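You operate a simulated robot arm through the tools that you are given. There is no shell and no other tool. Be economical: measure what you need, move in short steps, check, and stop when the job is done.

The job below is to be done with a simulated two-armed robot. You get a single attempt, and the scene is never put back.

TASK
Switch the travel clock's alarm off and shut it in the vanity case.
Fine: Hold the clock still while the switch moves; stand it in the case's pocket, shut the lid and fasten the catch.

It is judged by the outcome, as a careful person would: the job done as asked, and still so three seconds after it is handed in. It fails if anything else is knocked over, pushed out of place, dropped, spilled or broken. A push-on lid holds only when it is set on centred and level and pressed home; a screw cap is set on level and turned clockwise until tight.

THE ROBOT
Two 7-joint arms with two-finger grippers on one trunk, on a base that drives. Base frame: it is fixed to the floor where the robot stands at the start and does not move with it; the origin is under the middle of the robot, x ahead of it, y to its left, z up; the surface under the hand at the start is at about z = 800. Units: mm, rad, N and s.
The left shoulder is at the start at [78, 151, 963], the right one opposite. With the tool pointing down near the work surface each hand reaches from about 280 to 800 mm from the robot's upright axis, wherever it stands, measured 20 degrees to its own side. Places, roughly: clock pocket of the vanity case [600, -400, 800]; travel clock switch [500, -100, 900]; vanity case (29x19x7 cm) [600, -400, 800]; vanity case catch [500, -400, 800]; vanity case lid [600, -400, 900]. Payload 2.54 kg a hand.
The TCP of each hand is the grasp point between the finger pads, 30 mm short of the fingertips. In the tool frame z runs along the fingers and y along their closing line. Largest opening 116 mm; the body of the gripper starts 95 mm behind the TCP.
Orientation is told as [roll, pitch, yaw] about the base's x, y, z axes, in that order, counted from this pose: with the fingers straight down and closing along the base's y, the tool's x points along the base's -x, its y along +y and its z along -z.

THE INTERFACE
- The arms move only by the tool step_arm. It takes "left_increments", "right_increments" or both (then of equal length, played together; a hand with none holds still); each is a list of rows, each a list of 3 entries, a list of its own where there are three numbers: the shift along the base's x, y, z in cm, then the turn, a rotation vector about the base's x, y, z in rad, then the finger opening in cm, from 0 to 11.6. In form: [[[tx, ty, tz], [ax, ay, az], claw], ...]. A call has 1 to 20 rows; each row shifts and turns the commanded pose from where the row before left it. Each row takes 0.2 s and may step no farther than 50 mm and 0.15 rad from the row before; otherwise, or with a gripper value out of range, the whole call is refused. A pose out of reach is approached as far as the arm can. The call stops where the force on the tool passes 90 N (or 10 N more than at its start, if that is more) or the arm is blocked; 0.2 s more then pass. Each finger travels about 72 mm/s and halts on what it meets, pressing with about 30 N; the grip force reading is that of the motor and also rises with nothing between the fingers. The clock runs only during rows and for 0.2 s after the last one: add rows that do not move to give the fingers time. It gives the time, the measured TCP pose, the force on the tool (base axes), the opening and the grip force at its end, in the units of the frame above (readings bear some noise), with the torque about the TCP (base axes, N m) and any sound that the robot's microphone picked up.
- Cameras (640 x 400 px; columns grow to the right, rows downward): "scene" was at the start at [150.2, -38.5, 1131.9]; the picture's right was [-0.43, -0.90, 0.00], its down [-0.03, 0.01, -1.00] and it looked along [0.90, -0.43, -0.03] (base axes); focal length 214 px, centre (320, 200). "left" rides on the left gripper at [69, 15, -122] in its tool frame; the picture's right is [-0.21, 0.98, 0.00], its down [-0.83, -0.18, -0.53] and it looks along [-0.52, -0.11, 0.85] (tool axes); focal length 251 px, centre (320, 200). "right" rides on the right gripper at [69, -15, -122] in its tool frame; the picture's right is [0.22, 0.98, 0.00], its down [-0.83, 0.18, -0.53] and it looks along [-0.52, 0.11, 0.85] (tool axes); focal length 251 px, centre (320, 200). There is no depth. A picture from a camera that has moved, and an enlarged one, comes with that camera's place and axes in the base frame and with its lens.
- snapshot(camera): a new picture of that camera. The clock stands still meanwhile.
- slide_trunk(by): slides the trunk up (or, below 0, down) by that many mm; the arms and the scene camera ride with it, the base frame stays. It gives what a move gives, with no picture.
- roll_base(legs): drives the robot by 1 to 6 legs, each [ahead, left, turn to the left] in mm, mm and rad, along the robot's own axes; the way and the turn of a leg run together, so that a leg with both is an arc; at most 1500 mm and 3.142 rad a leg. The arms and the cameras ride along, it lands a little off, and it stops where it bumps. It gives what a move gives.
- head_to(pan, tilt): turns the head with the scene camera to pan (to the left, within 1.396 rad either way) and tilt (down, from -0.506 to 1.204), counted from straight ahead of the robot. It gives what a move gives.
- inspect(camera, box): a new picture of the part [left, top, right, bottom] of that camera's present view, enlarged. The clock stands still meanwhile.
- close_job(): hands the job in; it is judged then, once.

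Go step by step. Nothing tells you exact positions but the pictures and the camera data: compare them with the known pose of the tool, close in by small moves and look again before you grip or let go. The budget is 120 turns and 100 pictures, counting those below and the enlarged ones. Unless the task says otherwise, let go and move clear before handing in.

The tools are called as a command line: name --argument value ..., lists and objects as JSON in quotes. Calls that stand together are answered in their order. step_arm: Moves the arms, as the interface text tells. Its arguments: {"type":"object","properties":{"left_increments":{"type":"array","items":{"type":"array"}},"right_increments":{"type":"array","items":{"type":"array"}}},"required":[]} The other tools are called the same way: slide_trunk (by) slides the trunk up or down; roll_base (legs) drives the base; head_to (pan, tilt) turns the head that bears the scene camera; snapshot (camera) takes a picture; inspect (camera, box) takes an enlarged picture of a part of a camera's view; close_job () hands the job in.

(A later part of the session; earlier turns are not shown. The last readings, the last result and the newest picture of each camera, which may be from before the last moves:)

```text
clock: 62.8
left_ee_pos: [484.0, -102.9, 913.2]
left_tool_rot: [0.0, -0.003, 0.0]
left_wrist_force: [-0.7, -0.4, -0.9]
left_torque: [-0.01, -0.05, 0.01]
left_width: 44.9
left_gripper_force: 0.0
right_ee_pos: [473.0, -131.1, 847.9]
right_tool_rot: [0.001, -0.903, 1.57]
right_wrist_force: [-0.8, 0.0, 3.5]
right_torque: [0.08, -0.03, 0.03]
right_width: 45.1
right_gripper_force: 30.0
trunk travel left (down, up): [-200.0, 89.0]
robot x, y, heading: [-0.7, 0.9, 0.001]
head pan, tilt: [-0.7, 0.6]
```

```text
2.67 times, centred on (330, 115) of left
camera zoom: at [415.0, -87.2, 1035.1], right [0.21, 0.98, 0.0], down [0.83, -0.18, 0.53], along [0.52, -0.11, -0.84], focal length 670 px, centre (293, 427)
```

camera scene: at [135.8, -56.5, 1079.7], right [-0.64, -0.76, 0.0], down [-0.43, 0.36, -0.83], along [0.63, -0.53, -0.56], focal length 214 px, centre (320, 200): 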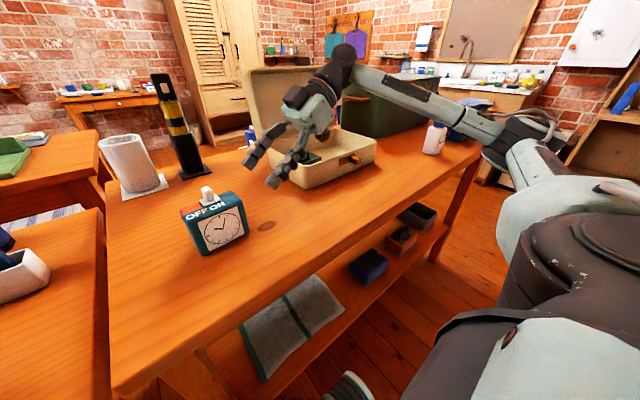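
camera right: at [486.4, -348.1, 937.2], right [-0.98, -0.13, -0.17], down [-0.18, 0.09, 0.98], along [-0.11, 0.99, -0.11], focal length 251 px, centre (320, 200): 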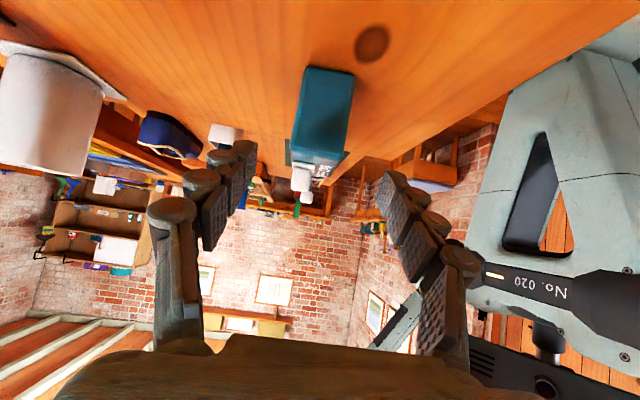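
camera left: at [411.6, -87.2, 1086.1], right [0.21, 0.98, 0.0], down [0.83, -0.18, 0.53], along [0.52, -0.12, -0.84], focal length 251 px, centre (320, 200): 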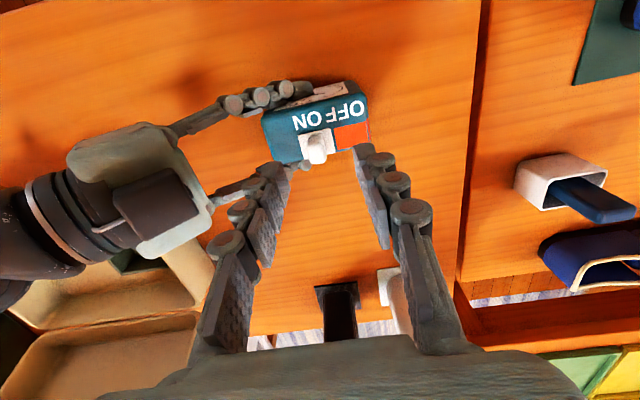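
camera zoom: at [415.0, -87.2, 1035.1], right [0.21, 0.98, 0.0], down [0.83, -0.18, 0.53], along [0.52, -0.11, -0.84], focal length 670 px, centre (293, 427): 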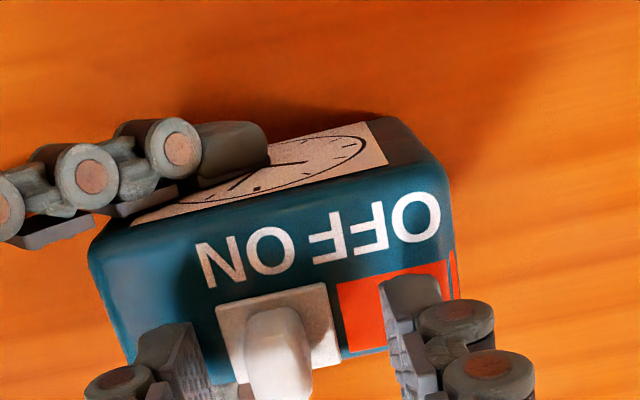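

Well aligned. Closing on the knob, then sliding it toward OFF (+y) while the right hand holds.

step_arm --left_increments '[[[0, 0, 0], [0, 0, 0], 3], [[0, 0, 0], [0, 0, 0], 2], [[0, 0, 0], [0, 0, 0], 1], [[0, 0, 0], [0, 0, 0], 0.5], [[0, 0.4, 0], [0, 0, 0], 0.5], [[0, 0.4, 0], [0, 0, 0], 0.5], [[0, 0.4, 0], [0, 0, 0], 0.5], [[0, 0.4, 0], [0, 0, 0], 0.5], [[0, 0.4, 0], [0, 0, 0], 0.5]]'

inspect --camera "left" --box '[230, 40, 430, 190]'

```text
clock: 64.8
left_ee_pos: [484.1, -82.9, 912.5]
left_tool_rot: [-0.001, -0.001, 0.0]
left_wrist_force: [-7.5, -0.2, 3.2]
left_torque: [-0.03, 0.52, 0.11]
left_width: 12.8
left_gripper_force: 30.2
right_ee_pos: [474.0, -132.4, 846.9]
right_tool_rot: [-0.003, -0.903, 1.569]
right_wrist_force: [10.1, 1.6, -0.3]
right_torque: [0.2, -0.15, -0.59]
right_width: 44.7
right_gripper_force: 29.5
trunk travel left (down, up): [-200.0, 89.0]
robot x, y, heading: [2.2, 3.9, 0.003]
head pan, tilt: [-0.7, 0.6]
```

```text
2.67 times, centred on (330, 115) of left
camera zoom: at [415.9, -67.1, 1035.0], right [0.22, 0.98, 0.0], down [0.83, -0.18, 0.53], along [0.52, -0.12, -0.85], focal length 670 px, centre (293, 427)
```

zoom: 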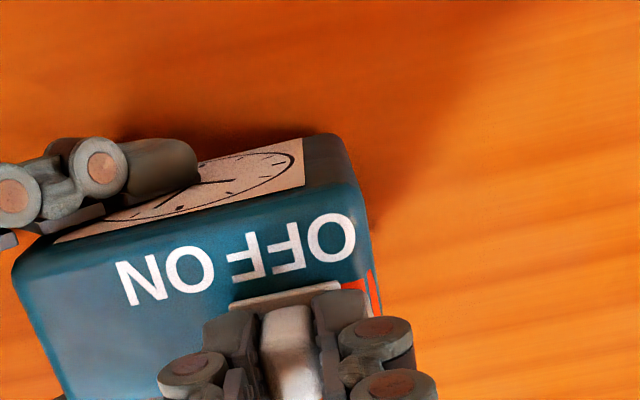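

step_arm --left_increments '[[[0, 0.3, 0], [0, 0, 0], 0.5], [[0, 0.3, 0], [0, 0, 0], 0.5], [[0, 0.2, 0], [0, 0, 0], 0.5]]'

inspect --camera "left" --box '[230, 40, 430, 190]'

```text
clock: 65.6
left_ee_pos: [483.6, -76.8, 914.3]
left_tool_rot: [-0.004, -0.002, -0.004]
left_wrist_force: [-14.5, -15.4, 3.1]
left_torque: [-0.45, 0.77, -0.11]
left_width: 12.9
left_gripper_force: 29.8
right_ee_pos: [473.3, -131.0, 847.1]
right_tool_rot: [0.001, -0.904, 1.57]
right_wrist_force: [13.9, 15.6, 0.5]
right_torque: [-0.55, 0.08, -0.56]
right_width: 45.3
right_gripper_force: 30.3
trunk travel left (down, up): [-200.0, 89.0]
robot x, y, heading: [-0.6, 0.8, 0.002]
head pan, tilt: [-0.7, 0.6]
```

```text
2.67 times, centred on (330, 115) of left
camera zoom: at [415.6, -60.4, 1035.1], right [0.22, 0.98, 0.0], down [0.83, -0.18, 0.53], along [0.52, -0.12, -0.85], focal length 670 px, centre (293, 427)
```

zoom: 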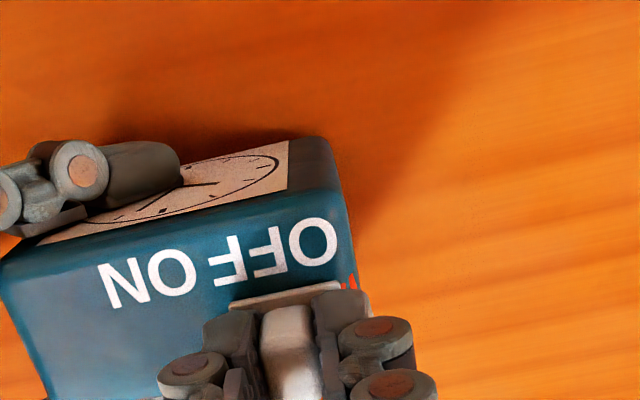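

The slider hit its stop (15 N) at OFF. I release it, lift the left hand clear, and check.

step_arm --left_increments '[[[0, -0.2, 0], [0, 0, 0], 2], [[0, 0, 0], [0, 0, 0], 4], [[0, 0, 0], [0, 0, 0], 4.5], [[0, 0, 3], [0, 0, 0], 4.5], [[0, 0, 4], [0, 0, 0], 4.5], [[-2, 2, 3.5], [0, 0, 0], 4.5], [[-3, 3, 2], [0, 0, 0], 4.5], [[-3, 3, 2], [0, 0, 0], 4.5]]'

snapshot --camera "left"

inspect --camera "scene" --box '[140, 130, 330, 270]'

```text
clock: 67.4
left_ee_pos: [402.8, 3.1, 1058.9]
left_tool_rot: [0.001, 0.0, -0.001]
left_wrist_force: [0.0, 0.6, 0.0]
left_torque: [-0.01, 0.0, -0.02]
left_width: 45.1
left_gripper_force: 0.0
right_ee_pos: [473.5, -131.4, 847.0]
right_tool_rot: [0.001, -0.901, 1.569]
right_wrist_force: [-2.0, -0.1, 4.4]
right_torque: [0.4, -0.05, 0.1]
right_width: 44.8
right_gripper_force: 29.8
trunk travel left (down, up): [-200.0, 89.0]
robot x, y, heading: [0.1, -1.3, -0.003]
head pan, tilt: [-0.7, 0.6]
```

```text
31 pictures are left
camera left: at [335.1, 18.0, 1179.6], right [0.21, 0.98, 0.0], down [0.83, -0.18, 0.53], along [0.52, -0.11, -0.85], focal length 251 px, centre (320, 200)
```

left: 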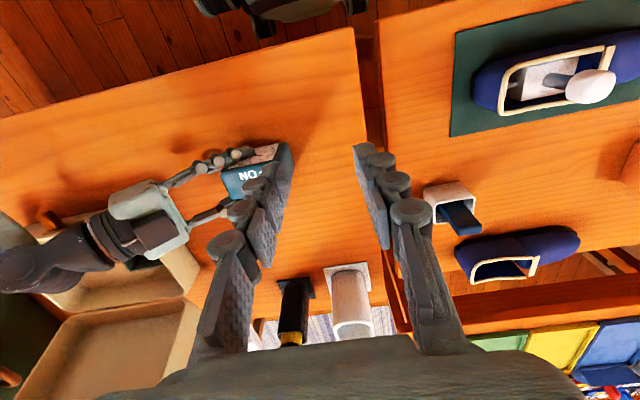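

```text
2.86 times, centred on (235, 200) of scene
camera zoom: at [135.5, -56.4, 1079.7], right [-0.64, -0.76, 0.0], down [-0.43, 0.36, -0.83], along [0.63, -0.53, -0.56], focal length 613 px, centre (563, 200)
```

zoom: 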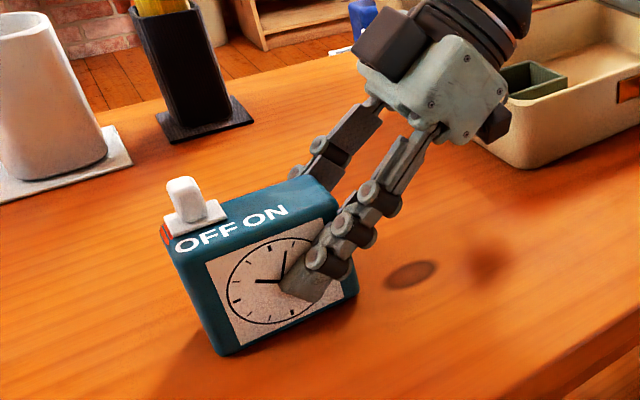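

The switch is at OFF. I release, back off along the hand's axis, and turn the right hand vertical above the clock for the carry grip.

step_arm --right_increments '[[[0, 0, 0], [0, 0, 0], 6], [[0, 0, 0], [0, 0, 0], 8], [[0, 0, 0], [0, 0, 0], 8], [[0, -2.7, 2.3], [0, 0, 0], 8], [[0, -2.7, 2.3], [0, 0, 0], 8], [[0, -2.7, 2.3], [0, 0, 0], 8], [[0, 0.5, 2], [-0.15, 0, 0], 8], [[0, 1.2, 2], [-0.15, 0, 0], 8], [[0, 2, 1.5], [-0.15, 0, 0], 8], [[0, 2.5, 1.5], [-0.15, 0, 0], 8], [[0, 2.5, 1], [-0.15, 0, 0], 8], [[0, 2.4, 0.5], [-0.15, 0, 0], 8], [[0, 0, 0], [0, 0, 0], 8]]'

snapshot --camera "right"

inspect --camera "scene" --box '[140, 90, 340, 270]'

```text
clock: 70.2
left_ee_pos: [404.1, 1.3, 1058.0]
left_tool_rot: [0.001, 0.0, -0.001]
left_wrist_force: [0.0, -0.5, 0.9]
left_torque: [-0.01, -0.02, 0.0]
left_width: 45.1
left_gripper_force: 0.1
right_ee_pos: [471.4, -101.9, 1000.3]
right_tool_rot: [-0.001, -0.002, 1.57]
right_wrist_force: [-0.1, 0.2, -0.1]
right_torque: [0.0, 0.05, -0.02]
right_width: 79.8
right_gripper_force: 0.1
trunk travel left (down, up): [-200.0, 89.0]
robot x, y, heading: [0.3, 0.7, -0.002]
head pan, tilt: [-0.7, 0.6]
```

```text
29 pictures are left
camera right: at [486.1, -171.3, 1122.8], right [-0.98, -0.21, 0.0], down [-0.18, 0.83, 0.53], along [-0.11, 0.52, -0.84], focal length 251 px, centre (320, 200)
```

right: 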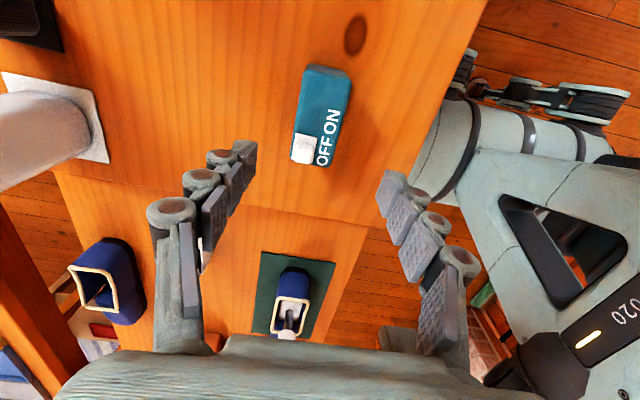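

```text
2.22 times, centred on (240, 180) of scene
camera zoom: at [135.8, -56.7, 1079.6], right [-0.64, -0.76, 0.0], down [-0.43, 0.36, -0.82], along [0.63, -0.53, -0.57], focal length 477 px, centre (498, 244)
```

zoom: 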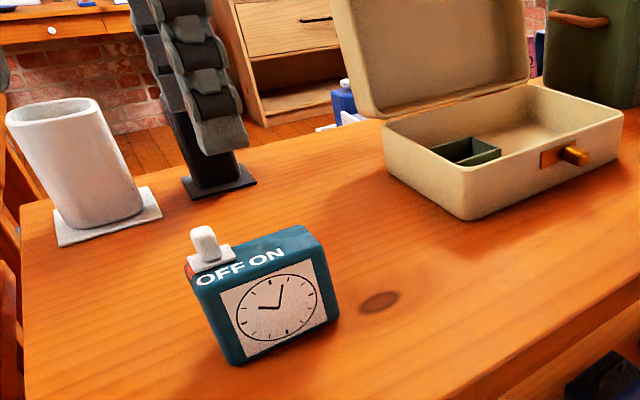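

The clock's centre is at (473, −102). Descending with open fingers and gripping its upper part.

step_arm --right_increments '[[[0.1, 0, -4], [0, 0, 0], 8], [[0, 0, -4], [0, 0, 0], 8], [[0, 0, -3], [0, 0, 0], 8], [[0, 0, -1.8], [0, 0, 0], 8], [[0, 0, 0], [0, 0, 0], 6.5], [[0, 0, 0], [0, 0, 0], 5.5], [[0, 0, 0], [0, 0, 0], 4.5], [[0, 0, 0], [0, 0, 0], 3.5], [[0, 0, 0], [0, 0, 0], 3], [[0, 0, 0], [0, 0, 0], 3]]'

inspect --camera "scene" --box '[140, 90, 340, 270]'

```text
clock: 72.4
left_ee_pos: [403.7, 1.1, 1057.1]
left_tool_rot: [-0.001, -0.001, -0.001]
left_wrist_force: [0.7, 0.1, -0.6]
left_torque: [0.0, 0.04, 0.01]
left_width: 45.0
left_gripper_force: 0.0
right_ee_pos: [472.1, -101.8, 868.1]
right_tool_rot: [-0.001, -0.003, 1.57]
right_wrist_force: [0.3, -0.4, -0.3]
right_torque: [0.07, -0.04, 0.02]
right_width: 44.7
right_gripper_force: 30.1
trunk travel left (down, up): [-200.0, 89.0]
robot x, y, heading: [3.0, -0.8, 0.0]
head pan, tilt: [-0.7, 0.6]
```

```text
2.22 times, centred on (240, 180) of scene
camera zoom: at [135.8, -56.5, 1079.7], right [-0.64, -0.76, 0.0], down [-0.43, 0.36, -0.83], along [0.63, -0.53, -0.56], focal length 477 px, centre (498, 244)
```

zoom: 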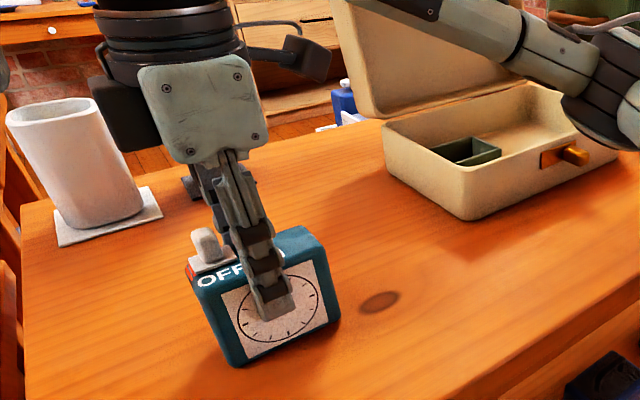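

Gripped. Lifting and carrying the clock over the pocket.

step_arm --right_increments '[[[0, 0, 2], [0, 0, 0], 3], [[0, 0, 3.5], [0, 0, 0], 3], [[0, 0, 3.5], [0, 0, 0], 3], [[0, 0, 2], [0, 0, 0], 3], [[1.56, -3.4, 0], [0, 0, 0], 3], [[1.56, -3.4, 0], [0, 0, 0], 3], [[1.56, -3.4, 0], [0, 0, 0], 3], [[1.56, -3.4, 0], [0, 0, 0], 3], [[1.56, -3.4, 0], [0, 0, 0], 3], [[1.56, -3.4, 0], [0, 0, 0], 3], [[1.56, -3.4, 0], [0, 0, 0], 3], [[1.56, -3.4, 0], [0, 0, 0], 3], [[0, 0, 0], [0, 0, 0], 3]]'

inspect --camera "scene" --box '[220, 40, 400, 200]'

snapshot --camera "right"

```text
clock: 75.2
left_ee_pos: [403.9, 0.8, 1057.8]
left_tool_rot: [0.0, 0.001, 0.0]
left_wrist_force: [-0.4, -0.3, -1.4]
left_torque: [0.01, 0.01, 0.01]
left_width: 45.0
left_gripper_force: 0.0
right_ee_pos: [601.6, -374.6, 980.6]
right_tool_rot: [0.0, -0.003, 1.572]
right_wrist_force: [0.1, 0.2, -1.3]
right_torque: [0.01, 0.02, -0.01]
right_width: 45.1
right_gripper_force: 30.2
trunk travel left (down, up): [-200.0, 89.0]
robot x, y, heading: [-0.1, 3.4, 0.003]
head pan, tilt: [-0.7, 0.6]
```

```text
2.50 times, centred on (310, 120) of scene
camera zoom: at [135.9, -56.6, 1079.7], right [-0.64, -0.76, 0.0], down [-0.43, 0.36, -0.83], along [0.63, -0.53, -0.57], focal length 536 px, centre (345, 400)
```

zoom: 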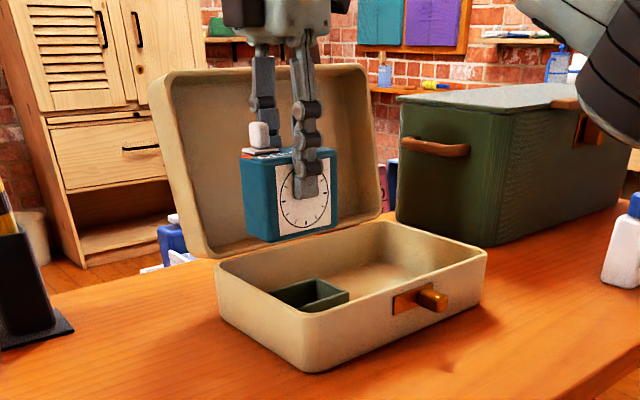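

```text
25 pictures are left
camera right: at [616.1, -444.4, 1103.4], right [-0.98, -0.21, 0.0], down [-0.18, 0.82, 0.54], along [-0.11, 0.52, -0.84], focal length 251 px, centre (320, 200)
```

right: 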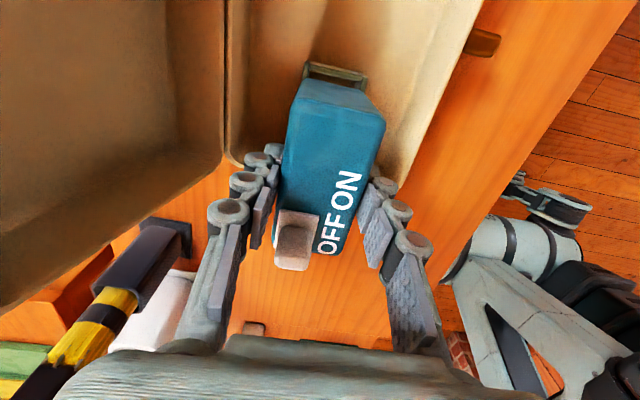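

inspect --camera "right" --box '[270, 40, 410, 140]'

```text
4.00 times, centred on (340, 90) of right
camera zoom: at [616.1, -444.4, 1103.4], right [-0.98, -0.21, 0.0], down [-0.18, 0.82, 0.54], along [-0.11, 0.52, -0.84], focal length 1006 px, centre (240, 640)
```

zoom: 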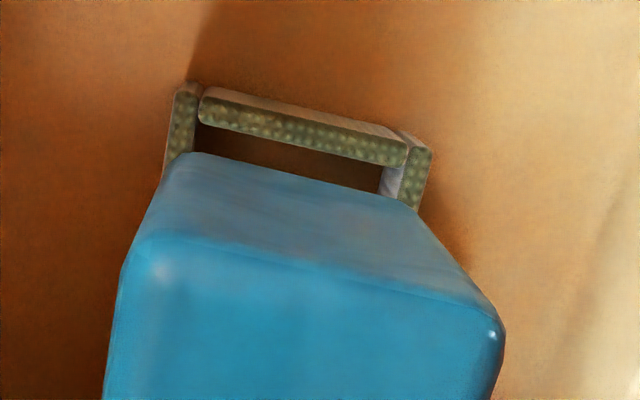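

The pocket's inner edges: x 571–622, −y wall at −418; the clock needs about −4 mm in x and +2 mm in y. I'll adjust and descend to just above the walls.

step_arm --right_increments '[[[-0.45, 0.2, -2], [0, 0, 0], 3], [[0, 0, -2.5], [0, 0, 0], 3], [[0, 0, -2], [0, 0, 0], 3], [[0, 0, 0], [0, 0, 0], 3]]'

inspect --camera "right" --box '[250, 40, 430, 280]'

inspect --camera "scene" --box '[260, 90, 370, 180]'

```text
clock: 76.2
left_ee_pos: [403.5, 2.0, 1059.1]
left_tool_rot: [0.0, 0.0, -0.001]
left_wrist_force: [0.2, 0.4, 0.7]
left_torque: [0.01, -0.01, 0.06]
left_width: 45.1
left_gripper_force: 0.0
right_ee_pos: [594.9, -376.0, 917.1]
right_tool_rot: [-0.001, -0.003, 1.569]
right_wrist_force: [-0.1, 0.2, -1.0]
right_torque: [0.03, 0.01, 0.02]
right_width: 44.9
right_gripper_force: 30.3
trunk travel left (down, up): [-200.0, 89.0]
robot x, y, heading: [-1.5, 4.7, -0.005]
head pan, tilt: [-0.7, 0.6]
```

```text
1.67 times, centred on (340, 160) of right
camera zoom: at [609.9, -444.4, 1040.1], right [-0.98, -0.21, 0.0], down [-0.18, 0.82, 0.54], along [-0.11, 0.52, -0.84], focal length 419 px, centre (287, 267)
```

zoom: 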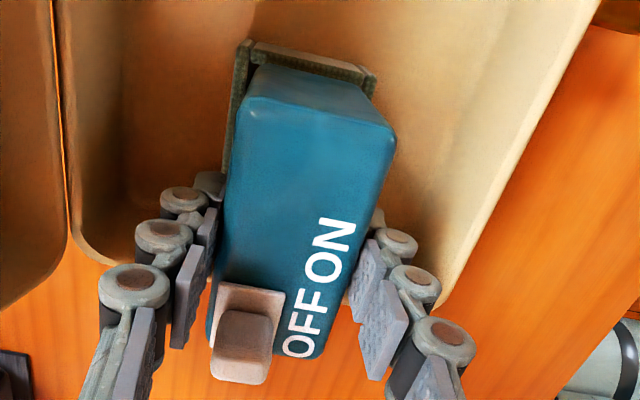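

```text
4.44 times, centred on (315, 135) of scene
camera zoom: at [135.9, -56.6, 1079.7], right [-0.64, -0.76, 0.0], down [-0.43, 0.36, -0.83], along [0.63, -0.53, -0.57], focal length 953 px, centre (342, 489)
```

zoom: 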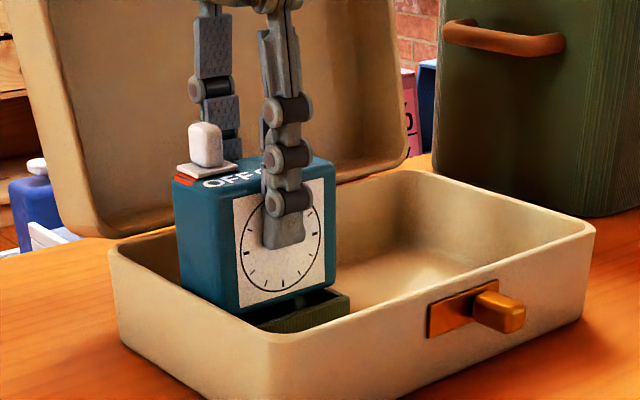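

inspect --camera "right" --box '[290, 40, 400, 130]'

```text
4.44 times, centred on (345, 85) of right
camera zoom: at [609.9, -444.4, 1040.1], right [-0.98, -0.21, 0.0], down [-0.18, 0.82, 0.54], along [-0.11, 0.52, -0.84], focal length 1118 px, centre (209, 711)
```

zoom: 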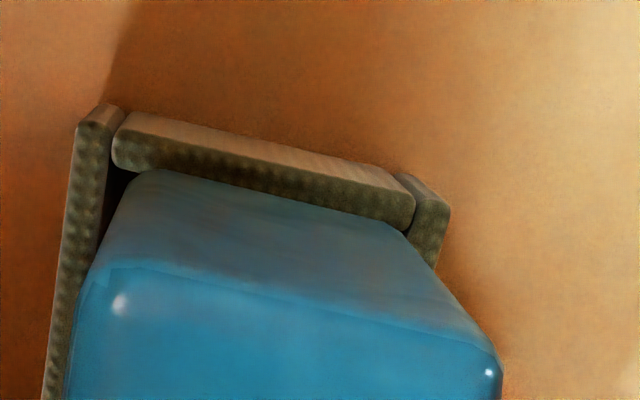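

The x alignment is centred; the clock needs about +3.5 mm in y. I'll shift and lower slowly, watching force.

step_arm --right_increments '[[[0, 0.35, 0], [0, 0, 0], 3], [[0, 0, -1], [0, 0, 0], 3], [[0, 0, -0.7], [0, 0, 0], 3], [[0, 0, 0], [0, 0, 0], 3]]'

inspect --camera "right" --box '[280, 30, 410, 130]'

```text
clock: 77.2
left_ee_pos: [404.2, 2.0, 1058.0]
left_tool_rot: [0.0, 0.0, 0.001]
left_wrist_force: [0.2, 0.0, 0.3]
left_torque: [-0.02, 0.01, -0.01]
left_width: 45.3
left_gripper_force: 0.0
right_ee_pos: [594.0, -369.2, 899.0]
right_tool_rot: [0.002, -0.002, 1.571]
right_wrist_force: [2.1, 0.6, -1.7]
right_torque: [0.06, -0.12, 0.09]
right_width: 44.9
right_gripper_force: 30.4
trunk travel left (down, up): [-200.0, 89.0]
robot x, y, heading: [-1.6, 1.5, 0.001]
head pan, tilt: [-0.7, 0.6]
```

```text
4.00 times, centred on (345, 80) of right
camera zoom: at [609.6, -438.5, 1022.3], right [-0.98, -0.21, 0.0], down [-0.18, 0.82, 0.54], along [-0.12, 0.52, -0.84], focal length 1006 px, centre (220, 680)
```

zoom: 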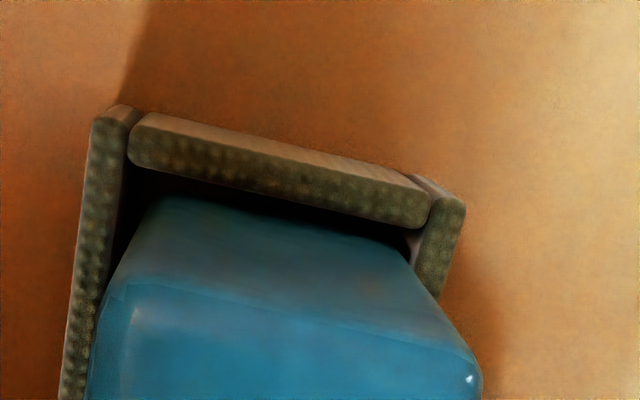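

step_arm --right_increments '[[[0.1, -0.1, -0.6], [0, 0, 0], 3], [[0, 0, -0.6], [0, 0, 0], 3], [[0, 0, -0.5], [0, 0, 0], 3], [[0, 0, -0.4], [0, 0, 0], 3]]'

inspect --camera "scene" --box '[260, 90, 370, 180]'

```text
clock: 78.2
left_ee_pos: [404.5, 1.8, 1057.4]
left_tool_rot: [-0.001, 0.002, 0.001]
left_wrist_force: [-0.2, -0.3, -0.1]
left_torque: [-0.02, 0.01, 0.02]
left_width: 44.7
left_gripper_force: 0.1
right_ee_pos: [593.6, -370.7, 878.2]
right_tool_rot: [0.001, -0.003, 1.572]
right_wrist_force: [5.6, 0.9, -0.2]
right_torque: [0.0, -0.28, 0.22]
right_width: 45.0
right_gripper_force: 30.7
trunk travel left (down, up): [-200.0, 89.0]
robot x, y, heading: [0.6, -1.3, -0.003]
head pan, tilt: [-0.7, 0.6]
```

```text
4.44 times, centred on (315, 135) of scene
camera zoom: at [136.2, -56.5, 1079.6], right [-0.64, -0.77, 0.0], down [-0.43, 0.36, -0.82], along [0.63, -0.53, -0.57], focal length 953 px, centre (342, 489)
```

zoom: 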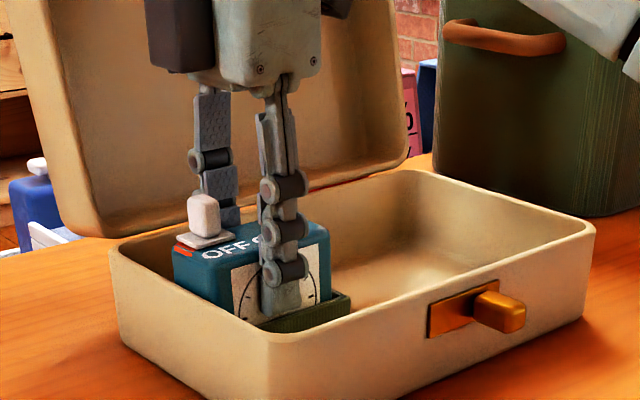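

step_arm --right_increments '[[[0.2, 0, -0.2], [0, 0, 0], 3], [[0, 0, -0.3], [0, 0, 0], 3], [[0, 0, -0.3], [0, 0, 0], 3]]'

```text
clock: 79.0
left_ee_pos: [401.8, 1.6, 1059.3]
left_tool_rot: [0.0, -0.004, 0.0]
left_wrist_force: [0.0, -0.4, -0.2]
left_torque: [-0.03, 0.0, 0.0]
left_width: 45.0
left_gripper_force: 0.0
right_ee_pos: [595.7, -370.7, 875.1]
right_tool_rot: [-0.006, -0.003, 1.567]
right_wrist_force: [-4.1, -6.6, 22.8]
right_torque: [0.21, 0.15, 0.09]
right_width: 45.5
right_gripper_force: 30.0
trunk travel left (down, up): [-200.0, 89.0]
robot x, y, heading: [1.1, 1.3, 0.004]
head pan, tilt: [-0.7, 0.6]
```

The clock has bottomed in the pocket. I ease off, open, and rise.

step_arm --right_increments '[[[0, 0, 0.25], [0, 0, 0], 3], [[0, 0, 0], [0, 0, 0], 5], [[0, 0, 0], [0, 0, 0], 6.5], [[0, 0, 0], [0, 0, 0], 6.5], [[0, 0, 2], [0, 0, 0], 6.5], [[0, 0, 4], [0, 0, 0], 6.5], [[0, 0, 4], [0, 0, 0], 6.5], [[-3, 0, 3], [0, 0, 0], 6.5], [[-4, 0, 0], [0, 0, 0], 6.5], [[-4, 0, 0], [0, 0, 0], 6.5], [[-3, 0, 0], [0, 0, 0], 6.5]]'

inspect --camera "scene" --box '[230, 50, 390, 190]'

snapshot --camera "right"

```text
clock: 81.4
left_ee_pos: [404.8, 0.9, 1058.7]
left_tool_rot: [-0.001, -0.001, -0.003]
left_wrist_force: [-0.4, -0.2, 0.1]
left_torque: [0.01, -0.02, -0.01]
left_width: 45.0
left_gripper_force: 0.0
right_ee_pos: [457.9, -368.9, 1004.3]
right_tool_rot: [-0.001, -0.004, 1.569]
right_wrist_force: [-0.4, 0.2, -0.3]
right_torque: [0.02, -0.01, 0.01]
right_width: 65.0
right_gripper_force: 0.1
trunk travel left (down, up): [-200.0, 89.0]
robot x, y, heading: [-0.2, 3.3, 0.001]
head pan, tilt: [-0.7, 0.6]
```

```text
2.86 times, centred on (310, 120) of scene
camera zoom: at [135.5, -56.5, 1079.7], right [-0.64, -0.76, 0.0], down [-0.43, 0.36, -0.83], along [0.63, -0.53, -0.56], focal length 613 px, centre (349, 429)
```

zoom: 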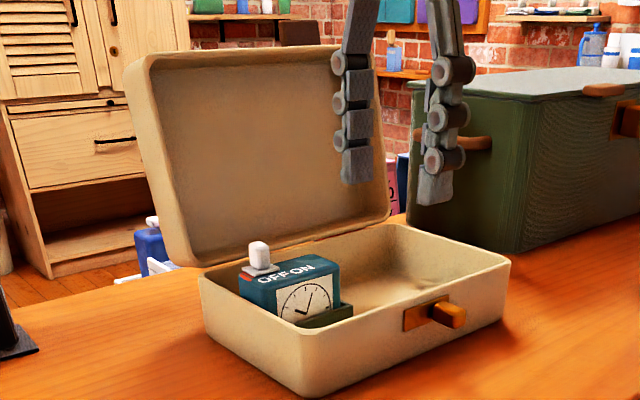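

```text
17 pictures are left
camera right: at [472.8, -438.3, 1127.7], right [-0.98, -0.21, 0.0], down [-0.18, 0.82, 0.54], along [-0.11, 0.52, -0.84], focal length 251 px, centre (320, 200)
```

right: 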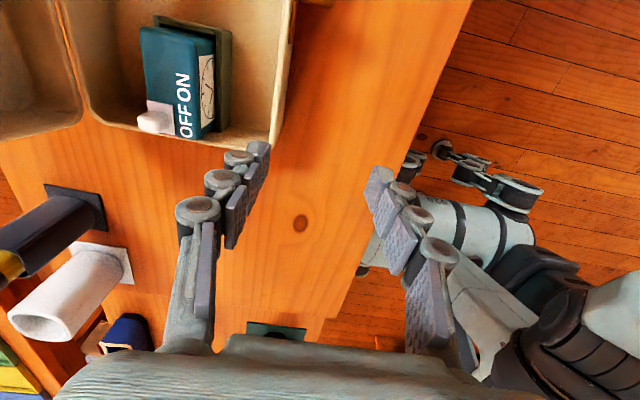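

The clock stands in the pocket, with the switch at OFF. To shut the lid I'll pinch its +y side wall near the top (closing along y acts as a pivot), so I first turn the right hand back and point it forward.

step_arm --right_increments '[[[0, 0.4, 0.4], [0, 0, -0.145], 6], [[0, 0.4, 0.4], [0, 0, -0.145], 6], [[0, 0.4, 0.4], [0, 0, -0.145], 6], [[0, 0.4, 0.4], [0, 0, -0.145], 6], [[0, 0.4, 0.4], [0, 0, -0.145], 6], [[0, 0.4, 0.4], [0, 0, -0.145], 6], [[0, 0.4, 0.4], [0, 0, -0.145], 6], [[0, 0.4, 0.4], [0, 0, -0.145], 6], [[0, 0.4, 0.4], [0, 0, -0.145], 6], [[0, 0.4, 0.4], [0, 0, -0.145], 6], [[0, 0.4, 0.4], [0, 0, -0.121], 6], [[1.2, 0, 0.3], [0, -0.15, 0], 6], [[1.2, 0, 0.3], [0, -0.15, 0], 6], [[1.2, 0, 0.3], [0, -0.15, 0], 6], [[1.2, 0, 0.3], [0, -0.15, 0], 6], [[1.2, 0, 0.3], [0, -0.15, 0], 6], [[1.2, 0, 0.3], [0, -0.15, 0], 6], [[1.2, 0, 0.3], [0, -0.15, 0], 6], [[1.2, 0, 0.3], [0, -0.15, 0], 6], [[0, 0, 0], [0, 0, 0], 6]]'

snapshot --camera "right"

```text
clock: 85.6
left_ee_pos: [403.7, 3.5, 1058.0]
left_tool_rot: [0.0, -0.002, 0.0]
left_wrist_force: [-0.7, -0.2, 0.9]
left_torque: [0.05, -0.01, -0.02]
left_width: 44.9
left_gripper_force: 0.0
right_ee_pos: [554.4, -328.1, 1070.1]
right_tool_rot: [0.003, -1.204, -0.003]
right_wrist_force: [-0.3, -0.7, -1.3]
right_torque: [0.02, 0.0, -0.03]
right_width: 60.0
right_gripper_force: 0.0
trunk travel left (down, up): [-200.0, 89.0]
robot x, y, heading: [-0.5, 0.4, 0.001]
head pan, tilt: [-0.7, 0.6]
```

```text
16 pictures are left
camera right: at [415.5, -342.0, 1050.6], right [-0.08, 0.98, -0.2], down [-0.2, 0.18, 0.96], along [0.98, 0.11, 0.18], focal length 251 px, centre (320, 200)
```

right: 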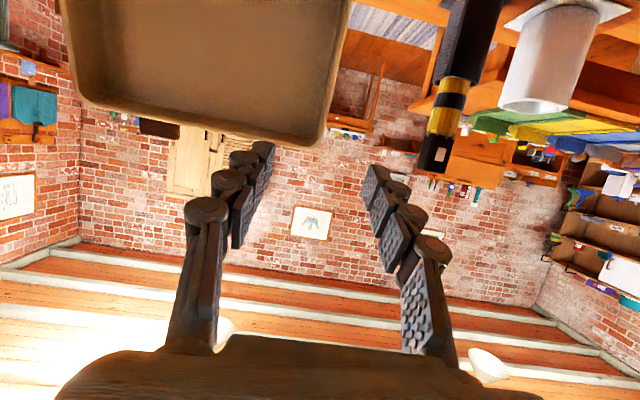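

The lid's top +y corner is at about (745, −320, 1044). Moving in to straddle its side wall.

step_arm --right_increments '[[[3.4, 0.3, -0.9], [0, 0, 0], 6], [[3.4, 0, -0.9], [0, 0, 0], 6], [[3.4, 0, -0.9], [0, 0, 0], 6], [[3.4, 0, -0.9], [0, 0, 0], 6], [[2.2, 0, -0.6], [0, 0, 0], 6], [[0, 0, 0], [0, 0, 0], 6]]'

inspect --camera "right" --box '[180, 60, 460, 260]'

inspect --camera "scene" --box '[220, 30, 380, 190]'

```text
clock: 87.0
left_ee_pos: [403.7, 1.6, 1058.2]
left_tool_rot: [0.0, 0.0, -0.001]
left_wrist_force: [1.2, 0.7, -0.4]
left_torque: [-0.01, -0.02, 0.0]
left_width: 45.0
left_gripper_force: 0.0
right_ee_pos: [712.1, -323.7, 1028.3]
right_tool_rot: [0.004, -1.203, -0.004]
right_wrist_force: [0.2, 0.4, -0.5]
right_torque: [0.02, -0.01, -0.03]
right_width: 59.7
right_gripper_force: 0.0
trunk travel left (down, up): [-200.0, 89.0]
robot x, y, heading: [-1.1, -5.0, 0.0]
head pan, tilt: [-0.7, 0.6]
```

```text
2.00 times, centred on (320, 160) of right
camera zoom: at [573.7, -338.1, 1009.7], right [-0.08, 0.98, -0.2], down [-0.2, 0.18, 0.96], along [0.98, 0.11, 0.18], focal length 503 px, centre (320, 280)
```

zoom: 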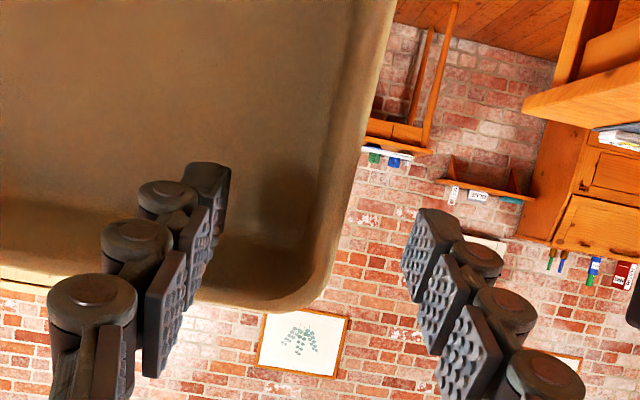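

```text
2.50 times, centred on (300, 110) of scene
camera zoom: at [135.8, -56.5, 1079.7], right [-0.64, -0.76, 0.0], down [-0.43, 0.36, -0.83], along [0.63, -0.53, -0.56], focal length 536 px, centre (370, 425)
```

zoom: 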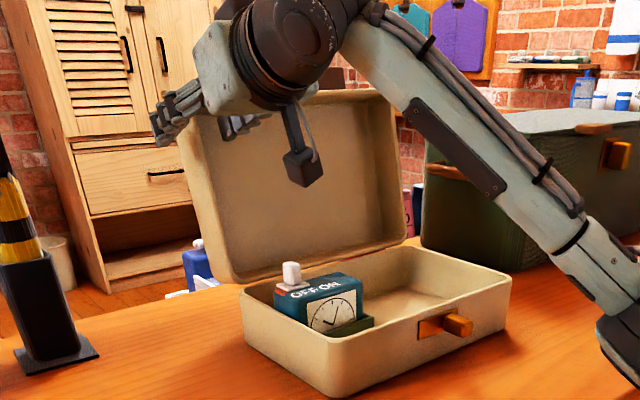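

step_arm --right_increments '[[[0.8, 0.35, -0.2], [0, 0, 0], 6], [[0.8, 0, -0.3], [0, 0, 0], 6], [[0, 0, 0], [0, 0, 0], 4.5], [[0, 0, 0], [0, 0, 0], 3], [[0, 0, 0], [0, 0, 0], 1.5], [[0, 0, 0], [0, 0, 0], 0.3], [[0, 0, 0], [0, 0, 0], 0.3]]'

inspect --camera "right" --box '[180, 60, 460, 260]'

```text
clock: 88.6
left_ee_pos: [402.9, 0.8, 1058.0]
left_tool_rot: [0.0, 0.0, 0.0]
left_wrist_force: [-0.1, 0.2, 0.0]
left_torque: [0.05, 0.0, -0.03]
left_width: 45.3
left_gripper_force: 0.0
right_ee_pos: [727.0, -321.3, 1023.8]
right_tool_rot: [0.001, -1.202, -0.006]
right_wrist_force: [1.6, -5.3, 0.8]
right_torque: [-0.26, -0.14, -0.02]
right_width: 6.7
right_gripper_force: 29.8
trunk travel left (down, up): [-200.0, 89.0]
robot x, y, heading: [-0.8, 2.8, 0.001]
head pan, tilt: [-0.7, 0.6]
```

```text
2.00 times, centred on (320, 160) of right
camera zoom: at [588.6, -335.0, 1004.4], right [-0.08, 0.98, -0.2], down [-0.2, 0.18, 0.96], along [0.98, 0.11, 0.18], focal length 503 px, centre (320, 280)
```

zoom: 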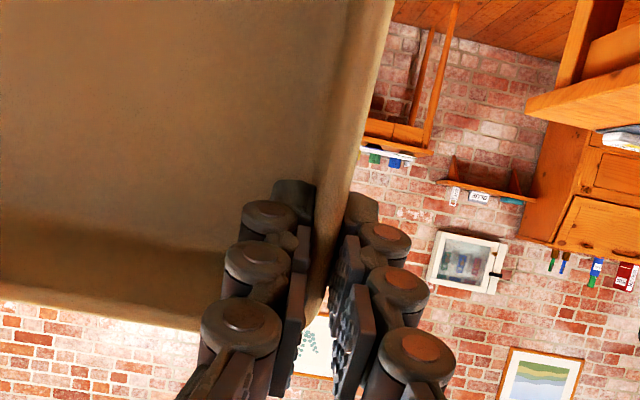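

The wall is pinched. I pull the lid forward along its arc.

step_arm --right_increments '[[[-1.42, 0, 0.45], [0, 0, 0], 0.3], [[-1.42, 0, 0.3], [0, 0, 0], 0.3], [[-1.38, 0, 0.17], [0, 0, 0], 0.3], [[-1.38, 0, 0.07], [0, 0, 0], 0.3]]'

inspect --camera "scene" --box '[220, 30, 380, 190]'

```text
clock: 89.6
left_ee_pos: [403.6, 1.9, 1057.1]
left_tool_rot: [-0.001, 0.0, 0.001]
left_wrist_force: [0.0, 0.2, -0.7]
left_torque: [0.0, -0.01, -0.01]
left_width: 44.9
left_gripper_force: 0.1
right_ee_pos: [671.1, -321.0, 1033.8]
right_tool_rot: [0.002, -1.202, -0.003]
right_wrist_force: [5.7, 0.6, -0.5]
right_torque: [-0.26, -0.85, 0.66]
right_width: 7.0
right_gripper_force: 29.8
trunk travel left (down, up): [-200.0, 89.0]
robot x, y, heading: [3.5, 4.0, 0.005]
head pan, tilt: [-0.7, 0.6]
```

```text
2.50 times, centred on (300, 110) of scene
camera zoom: at [136.3, -56.4, 1079.6], right [-0.64, -0.76, 0.0], down [-0.43, 0.36, -0.82], along [0.63, -0.53, -0.57], focal length 536 px, centre (370, 425)
```

zoom: 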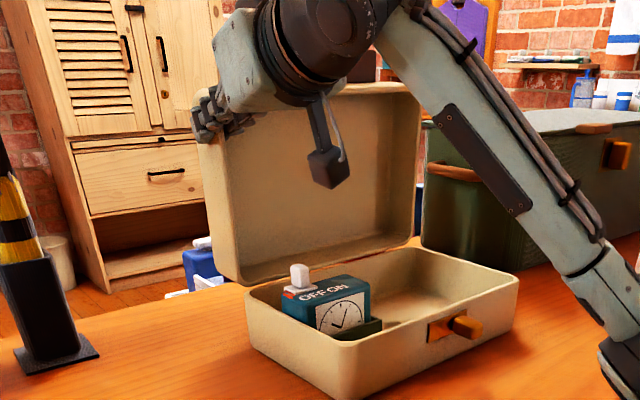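

step_arm --right_increments '[[[-1.38, 0, -0.15], [0, -0.05, 0], 0.3], [[-1.38, 0, -0.3], [0, -0.05, 0], 0.3], [[-1.34, 0, -0.4], [0, -0.05, 0], 0.3], [[-1.34, 0, -0.5], [0, -0.05, 0], 0.3], [[-1.26, 0, -0.6], [0, -0.05, 0], 0.3], [[-1.26, 0, -0.75], [0, -0.05, 0], 0.3]]'

inspect --camera "scene" --box '[220, 30, 380, 190]'

```text
clock: 91.0
left_ee_pos: [404.3, 0.4, 1057.6]
left_tool_rot: [0.001, 0.0, 0.0]
left_wrist_force: [-0.3, -0.8, 0.5]
left_torque: [0.0, 0.02, -0.02]
left_width: 44.8
left_gripper_force: 0.0
right_ee_pos: [590.4, -321.7, 1002.2]
right_tool_rot: [0.036, -1.495, -0.038]
right_wrist_force: [0.5, -9.9, -0.9]
right_torque: [-0.07, 0.12, -0.02]
right_width: 8.9
right_gripper_force: 4.8
trunk travel left (down, up): [-200.0, 89.0]
robot x, y, heading: [-0.0, -0.9, 0.004]
head pan, tilt: [-0.7, 0.6]
```

```text
2.50 times, centred on (300, 110) of scene
camera zoom: at [135.9, -57.5, 1079.4], right [-0.64, -0.76, 0.0], down [-0.43, 0.36, -0.82], along [0.63, -0.53, -0.57], focal length 536 px, centre (370, 425)
```

zoom: 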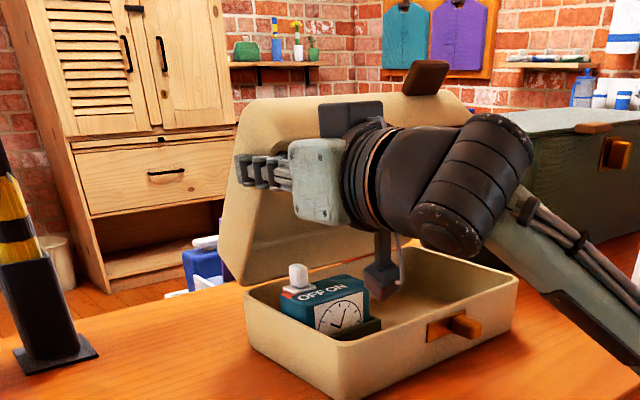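

The lid is past the balance point. I open slightly so that its front rim settles onto the inner finger.

step_arm --right_increments '[[[0, 0, 0], [0, 0, 0], 1.5], [[0, 0, 0], [0, 0, 0], 2.5], [[0, 0, 0], [0, 0, 0], 3], [[0, 0, 0], [0, 0, 0], 3], [[0, 0, 0], [0, 0, 0], 3]]'

inspect --camera "scene" --box '[220, 30, 380, 190]'

```text
clock: 92.2
left_ee_pos: [403.6, 0.3, 1057.8]
left_tool_rot: [-0.001, 0.001, 0.002]
left_wrist_force: [-0.8, 0.8, -0.4]
left_torque: [0.04, 0.03, 0.02]
left_width: 45.0
left_gripper_force: 0.1
right_ee_pos: [590.2, -319.8, 1004.6]
right_tool_rot: [0.016, -1.501, -0.013]
right_wrist_force: [-1.1, 0.3, 0.1]
right_torque: [0.01, 0.02, -0.02]
right_width: 29.7
right_gripper_force: 0.1
trunk travel left (down, up): [-200.0, 89.0]
robot x, y, heading: [-2.6, 0.8, -0.002]
head pan, tilt: [-0.7, 0.6]
```

```text
2.50 times, centred on (300, 110) of scene
camera zoom: at [135.8, -56.5, 1079.7], right [-0.64, -0.76, 0.0], down [-0.43, 0.36, -0.83], along [0.63, -0.53, -0.56], focal length 536 px, centre (370, 425)
```

zoom: 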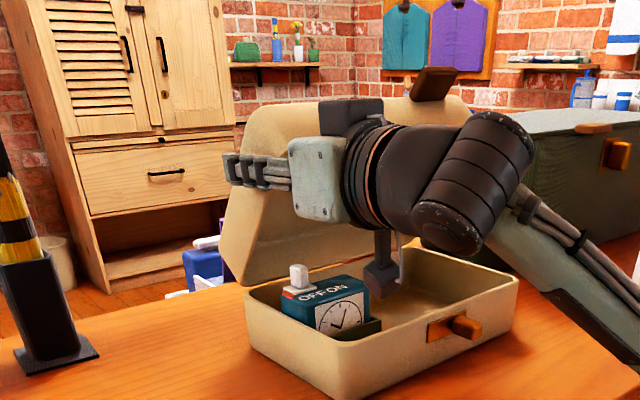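

The lid holds where it is (hinge friction, about 57°). I'll withdraw the hand forward, come over the top with closed fingers, and push the lid down from behind its top face.

step_arm --right_increments '[[[-3.3, 0, -0.2], [0, 0, 0], 3], [[-3.3, 0, -0.2], [0, 0, 0], 3], [[-3.3, 0, 0], [0, 0, 0], 3], [[-2.5, 0, 0], [0, 0, 0], 2], [[0, -1.7, 2], [0, 0.15, 0], 0], [[0, -1.7, 2], [0, 0.15, 0], 0], [[0, -1.7, 2], [0, 0.15, 0], 0], [[0, -1.7, 2], [0, 0.15, 0], 0], [[0, -1.7, 2.5], [0, 0.15, 0], 0], [[0, -1.7, 2.5], [0, 0.15, 0], 0], [[3.6, 0, 0], [0, 0, 0], 0], [[3.6, 0, 0], [0, 0, 0], 0], [[3.6, 0, 0], [0, 0, 0], 0], [[3.6, 0, 0], [0, 0, 0], 0], [[3.6, 0, 0], [0, 0, 0], 0], [[0, 0, 0], [0, 0, 0], 0]]'

inspect --camera "scene" --box '[220, 10, 400, 190]'

```text
clock: 95.6
left_ee_pos: [404.6, -1.0, 1057.3]
left_tool_rot: [0.001, 0.0, 0.0]
left_wrist_force: [0.7, 0.4, 0.1]
left_torque: [0.0, -0.03, 0.0]
left_width: 44.8
left_gripper_force: 0.0
right_ee_pos: [696.8, -453.0, 1146.0]
right_tool_rot: [0.003, -0.597, -0.003]
right_wrist_force: [-2.0, -0.6, -24.4]
right_torque: [1.95, -0.6, -0.11]
right_width: 17.3
right_gripper_force: 29.4
right hand out of reach, approached as far as the arm can: row 2, 3, 4
trunk travel left (down, up): [-200.0, 89.0]
robot x, y, heading: [1.6, -1.9, -0.004]
head pan, tilt: [-0.7, 0.6]
```

```text
2.22 times, centred on (310, 100) of scene
camera zoom: at [137.3, -58.5, 1079.2], right [-0.64, -0.76, 0.0], down [-0.43, 0.37, -0.82], along [0.63, -0.53, -0.57], focal length 477 px, centre (342, 422)
```

zoom: 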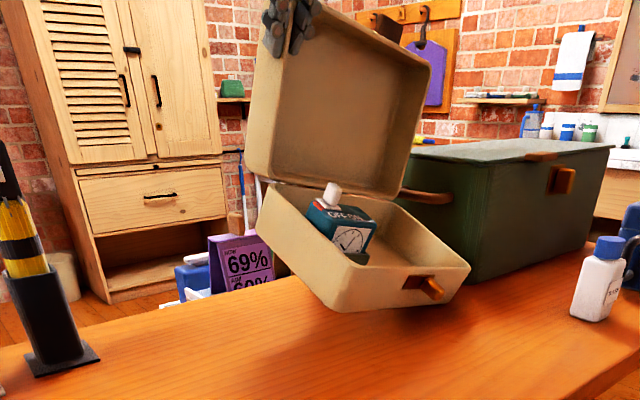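

The retreat was blocked by reach, and the closing fingers re-pinched the lid and lifted the case. The clock is still in it; I'll carry it gently back in y without loosening the grip and lower it.

step_arm --right_increments '[[[0, 1, 0], [0, 0, 0], 0], [[0, 1.5, 0], [0, 0, 0], 0], [[0, 1.5, 0], [0, 0, 0], 0], [[0, 1.5, 0], [0, 0, 0], 0], [[0, 1.5, 0], [0, 0, 0], 0], [[0, 1.5, 0], [0, 0, 0], 0], [[0, 1.5, 0], [0, 0, 0], 0], [[0, 1.5, 0], [0, 0, 0], 0], [[0, 1, 0], [0, 0, 0], 0], [[0, 0, 0], [0, 0, 0], 0], [[0, 0, 0], [0, 0, 0], 0]]'

snapshot --camera "scene"

```text
clock: 98.0
left_ee_pos: [405.1, 0.6, 1056.7]
left_tool_rot: [0.001, 0.002, 0.0]
left_wrist_force: [0.4, 0.3, 0.6]
left_torque: [0.0, 0.0, -0.01]
left_width: 44.8
left_gripper_force: 0.0
right_ee_pos: [698.2, -327.7, 1145.9]
right_tool_rot: [0.002, -0.596, -0.003]
right_wrist_force: [-1.1, 0.1, -24.6]
right_torque: [1.96, -1.03, 0.0]
right_width: 16.9
right_gripper_force: 29.8
trunk travel left (down, up): [-200.0, 89.0]
robot x, y, heading: [1.6, -2.1, 0.003]
head pan, tilt: [-0.7, 0.6]
```

```text
8 pictures are left
camera scene: at [137.9, -57.8, 1079.2], right [-0.64, -0.76, 0.0], down [-0.43, 0.37, -0.82], along [0.63, -0.53, -0.57], focal length 214 px, centre (320, 200)
```

scene: 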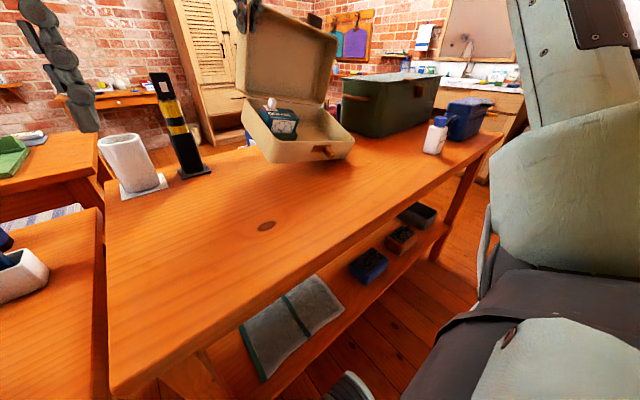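

step_arm --right_increments '[[[0, 0, -1], [0, 0, 0], 0], [[0, 0, -1], [0, 0, 0], 0], [[0, 0, -1], [0, 0, 0], 0], [[0, 0, -1], [0, 0, 0], 0], [[0, 0, -1], [0, 0, 0], 0], [[0, 0, -1], [0, 0, 0], 0], [[0, 0, 0], [0, 0, 0], 0]]'

```text
clock: 99.6
left_ee_pos: [405.0, 1.3, 1057.6]
left_tool_rot: [0.0, 0.001, 0.0]
left_wrist_force: [0.1, 0.6, -0.6]
left_torque: [-0.01, -0.02, 0.01]
left_width: 44.9
left_gripper_force: 0.0
right_ee_pos: [696.5, -326.7, 1087.7]
right_tool_rot: [0.001, -0.599, -0.003]
right_wrist_force: [0.4, 3.3, -13.4]
right_torque: [0.84, 0.19, -0.24]
right_width: 7.2
right_gripper_force: 29.9
trunk travel left (down, up): [-200.0, 89.0]
robot x, y, heading: [0.4, 3.9, -0.005]
head pan, tilt: [-0.7, 0.6]
```

step_arm --right_increments '[[[0, 0, -0.8], [0, 0, 0], 0], [[0, 0, -0.8], [0, 0, 0], 0], [[0, 0, -0.8], [0, 0, 0], 0], [[0, 0, -0.8], [0, 0, 0], 0], [[0, 0, 0], [0, 0, 0], 0]]'

inspect --camera "scene" --box '[220, 10, 400, 190]'

```text
clock: 100.8
left_ee_pos: [404.8, 0.8, 1057.3]
left_tool_rot: [0.001, 0.001, 0.0]
left_wrist_force: [-0.3, 0.5, 0.4]
left_torque: [-0.01, -0.01, -0.01]
left_width: 45.2
left_gripper_force: 0.0
right_ee_pos: [695.8, -327.0, 1053.1]
right_tool_rot: [0.001, -0.6, 0.001]
right_wrist_force: [0.3, 2.7, -11.6]
right_torque: [0.26, 0.18, -0.3]
right_width: 6.4
right_gripper_force: 30.1
trunk travel left (down, up): [-200.0, 89.0]
robot x, y, heading: [-0.9, -2.9, -0.001]
head pan, tilt: [-0.7, 0.6]
```

```text
2.22 times, centred on (310, 100) of scene
camera zoom: at [137.0, -56.9, 1079.4], right [-0.64, -0.76, 0.0], down [-0.43, 0.36, -0.82], along [0.63, -0.53, -0.57], focal length 477 px, centre (342, 422)
```

zoom: 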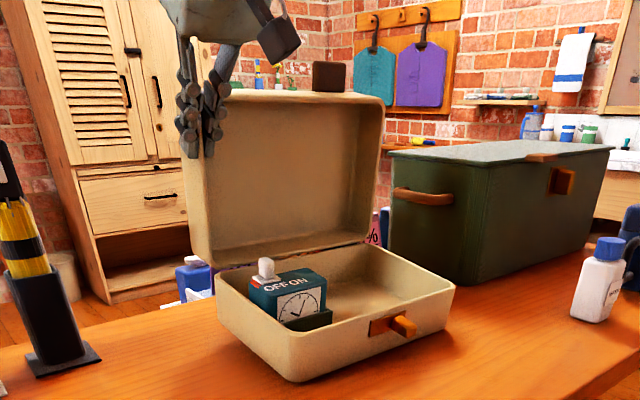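

step_arm --right_increments '[[[0, 0, -0.6], [0, 0, 0], 0], [[0, 0, -0.5], [0, 0, 0], 0], [[0, 0, -0.4], [0, 0, 0], 0], [[0, 0, 0], [0, 0, 0], 0]]'

```text
clock: 101.8
left_ee_pos: [404.6, 2.4, 1058.2]
left_tool_rot: [0.0, 0.003, 0.001]
left_wrist_force: [-0.5, 0.8, 0.5]
left_torque: [0.0, 0.06, 0.02]
left_width: 45.1
left_gripper_force: 0.1
right_ee_pos: [694.9, -326.7, 1039.9]
right_tool_rot: [0.002, -0.6, -0.002]
right_wrist_force: [1.0, 1.9, -11.8]
right_torque: [0.11, 0.02, 0.06]
right_width: 6.7
right_gripper_force: 29.9
trunk travel left (down, up): [-200.0, 89.0]
robot x, y, heading: [-2.0, -0.8, 0.002]
head pan, tilt: [-0.7, 0.6]
```

step_arm --right_increments '[[[0, 0, -0.5], [0, 0, 0], 0], [[0, 0, -0.5], [0, 0, 0], 0], [[0, 0, -0.4], [0, 0, 0], 0], [[0, 0, 0], [0, 0, 0], 0]]'

```text
clock: 102.8
left_ee_pos: [404.7, 1.3, 1055.5]
left_tool_rot: [0.0, 0.002, 0.0]
left_wrist_force: [0.6, -0.5, -0.8]
left_torque: [0.01, -0.01, -0.01]
left_width: 45.0
left_gripper_force: 0.1
right_ee_pos: [696.7, -327.5, 1025.6]
right_tool_rot: [0.002, -0.6, -0.002]
right_wrist_force: [1.0, 2.2, -10.7]
right_torque: [-0.04, -0.1, 0.27]
right_width: 6.5
right_gripper_force: 30.0
trunk travel left (down, up): [-200.0, 89.0]
robot x, y, heading: [1.1, 0.2, 0.003]
head pan, tilt: [-0.7, 0.6]
```

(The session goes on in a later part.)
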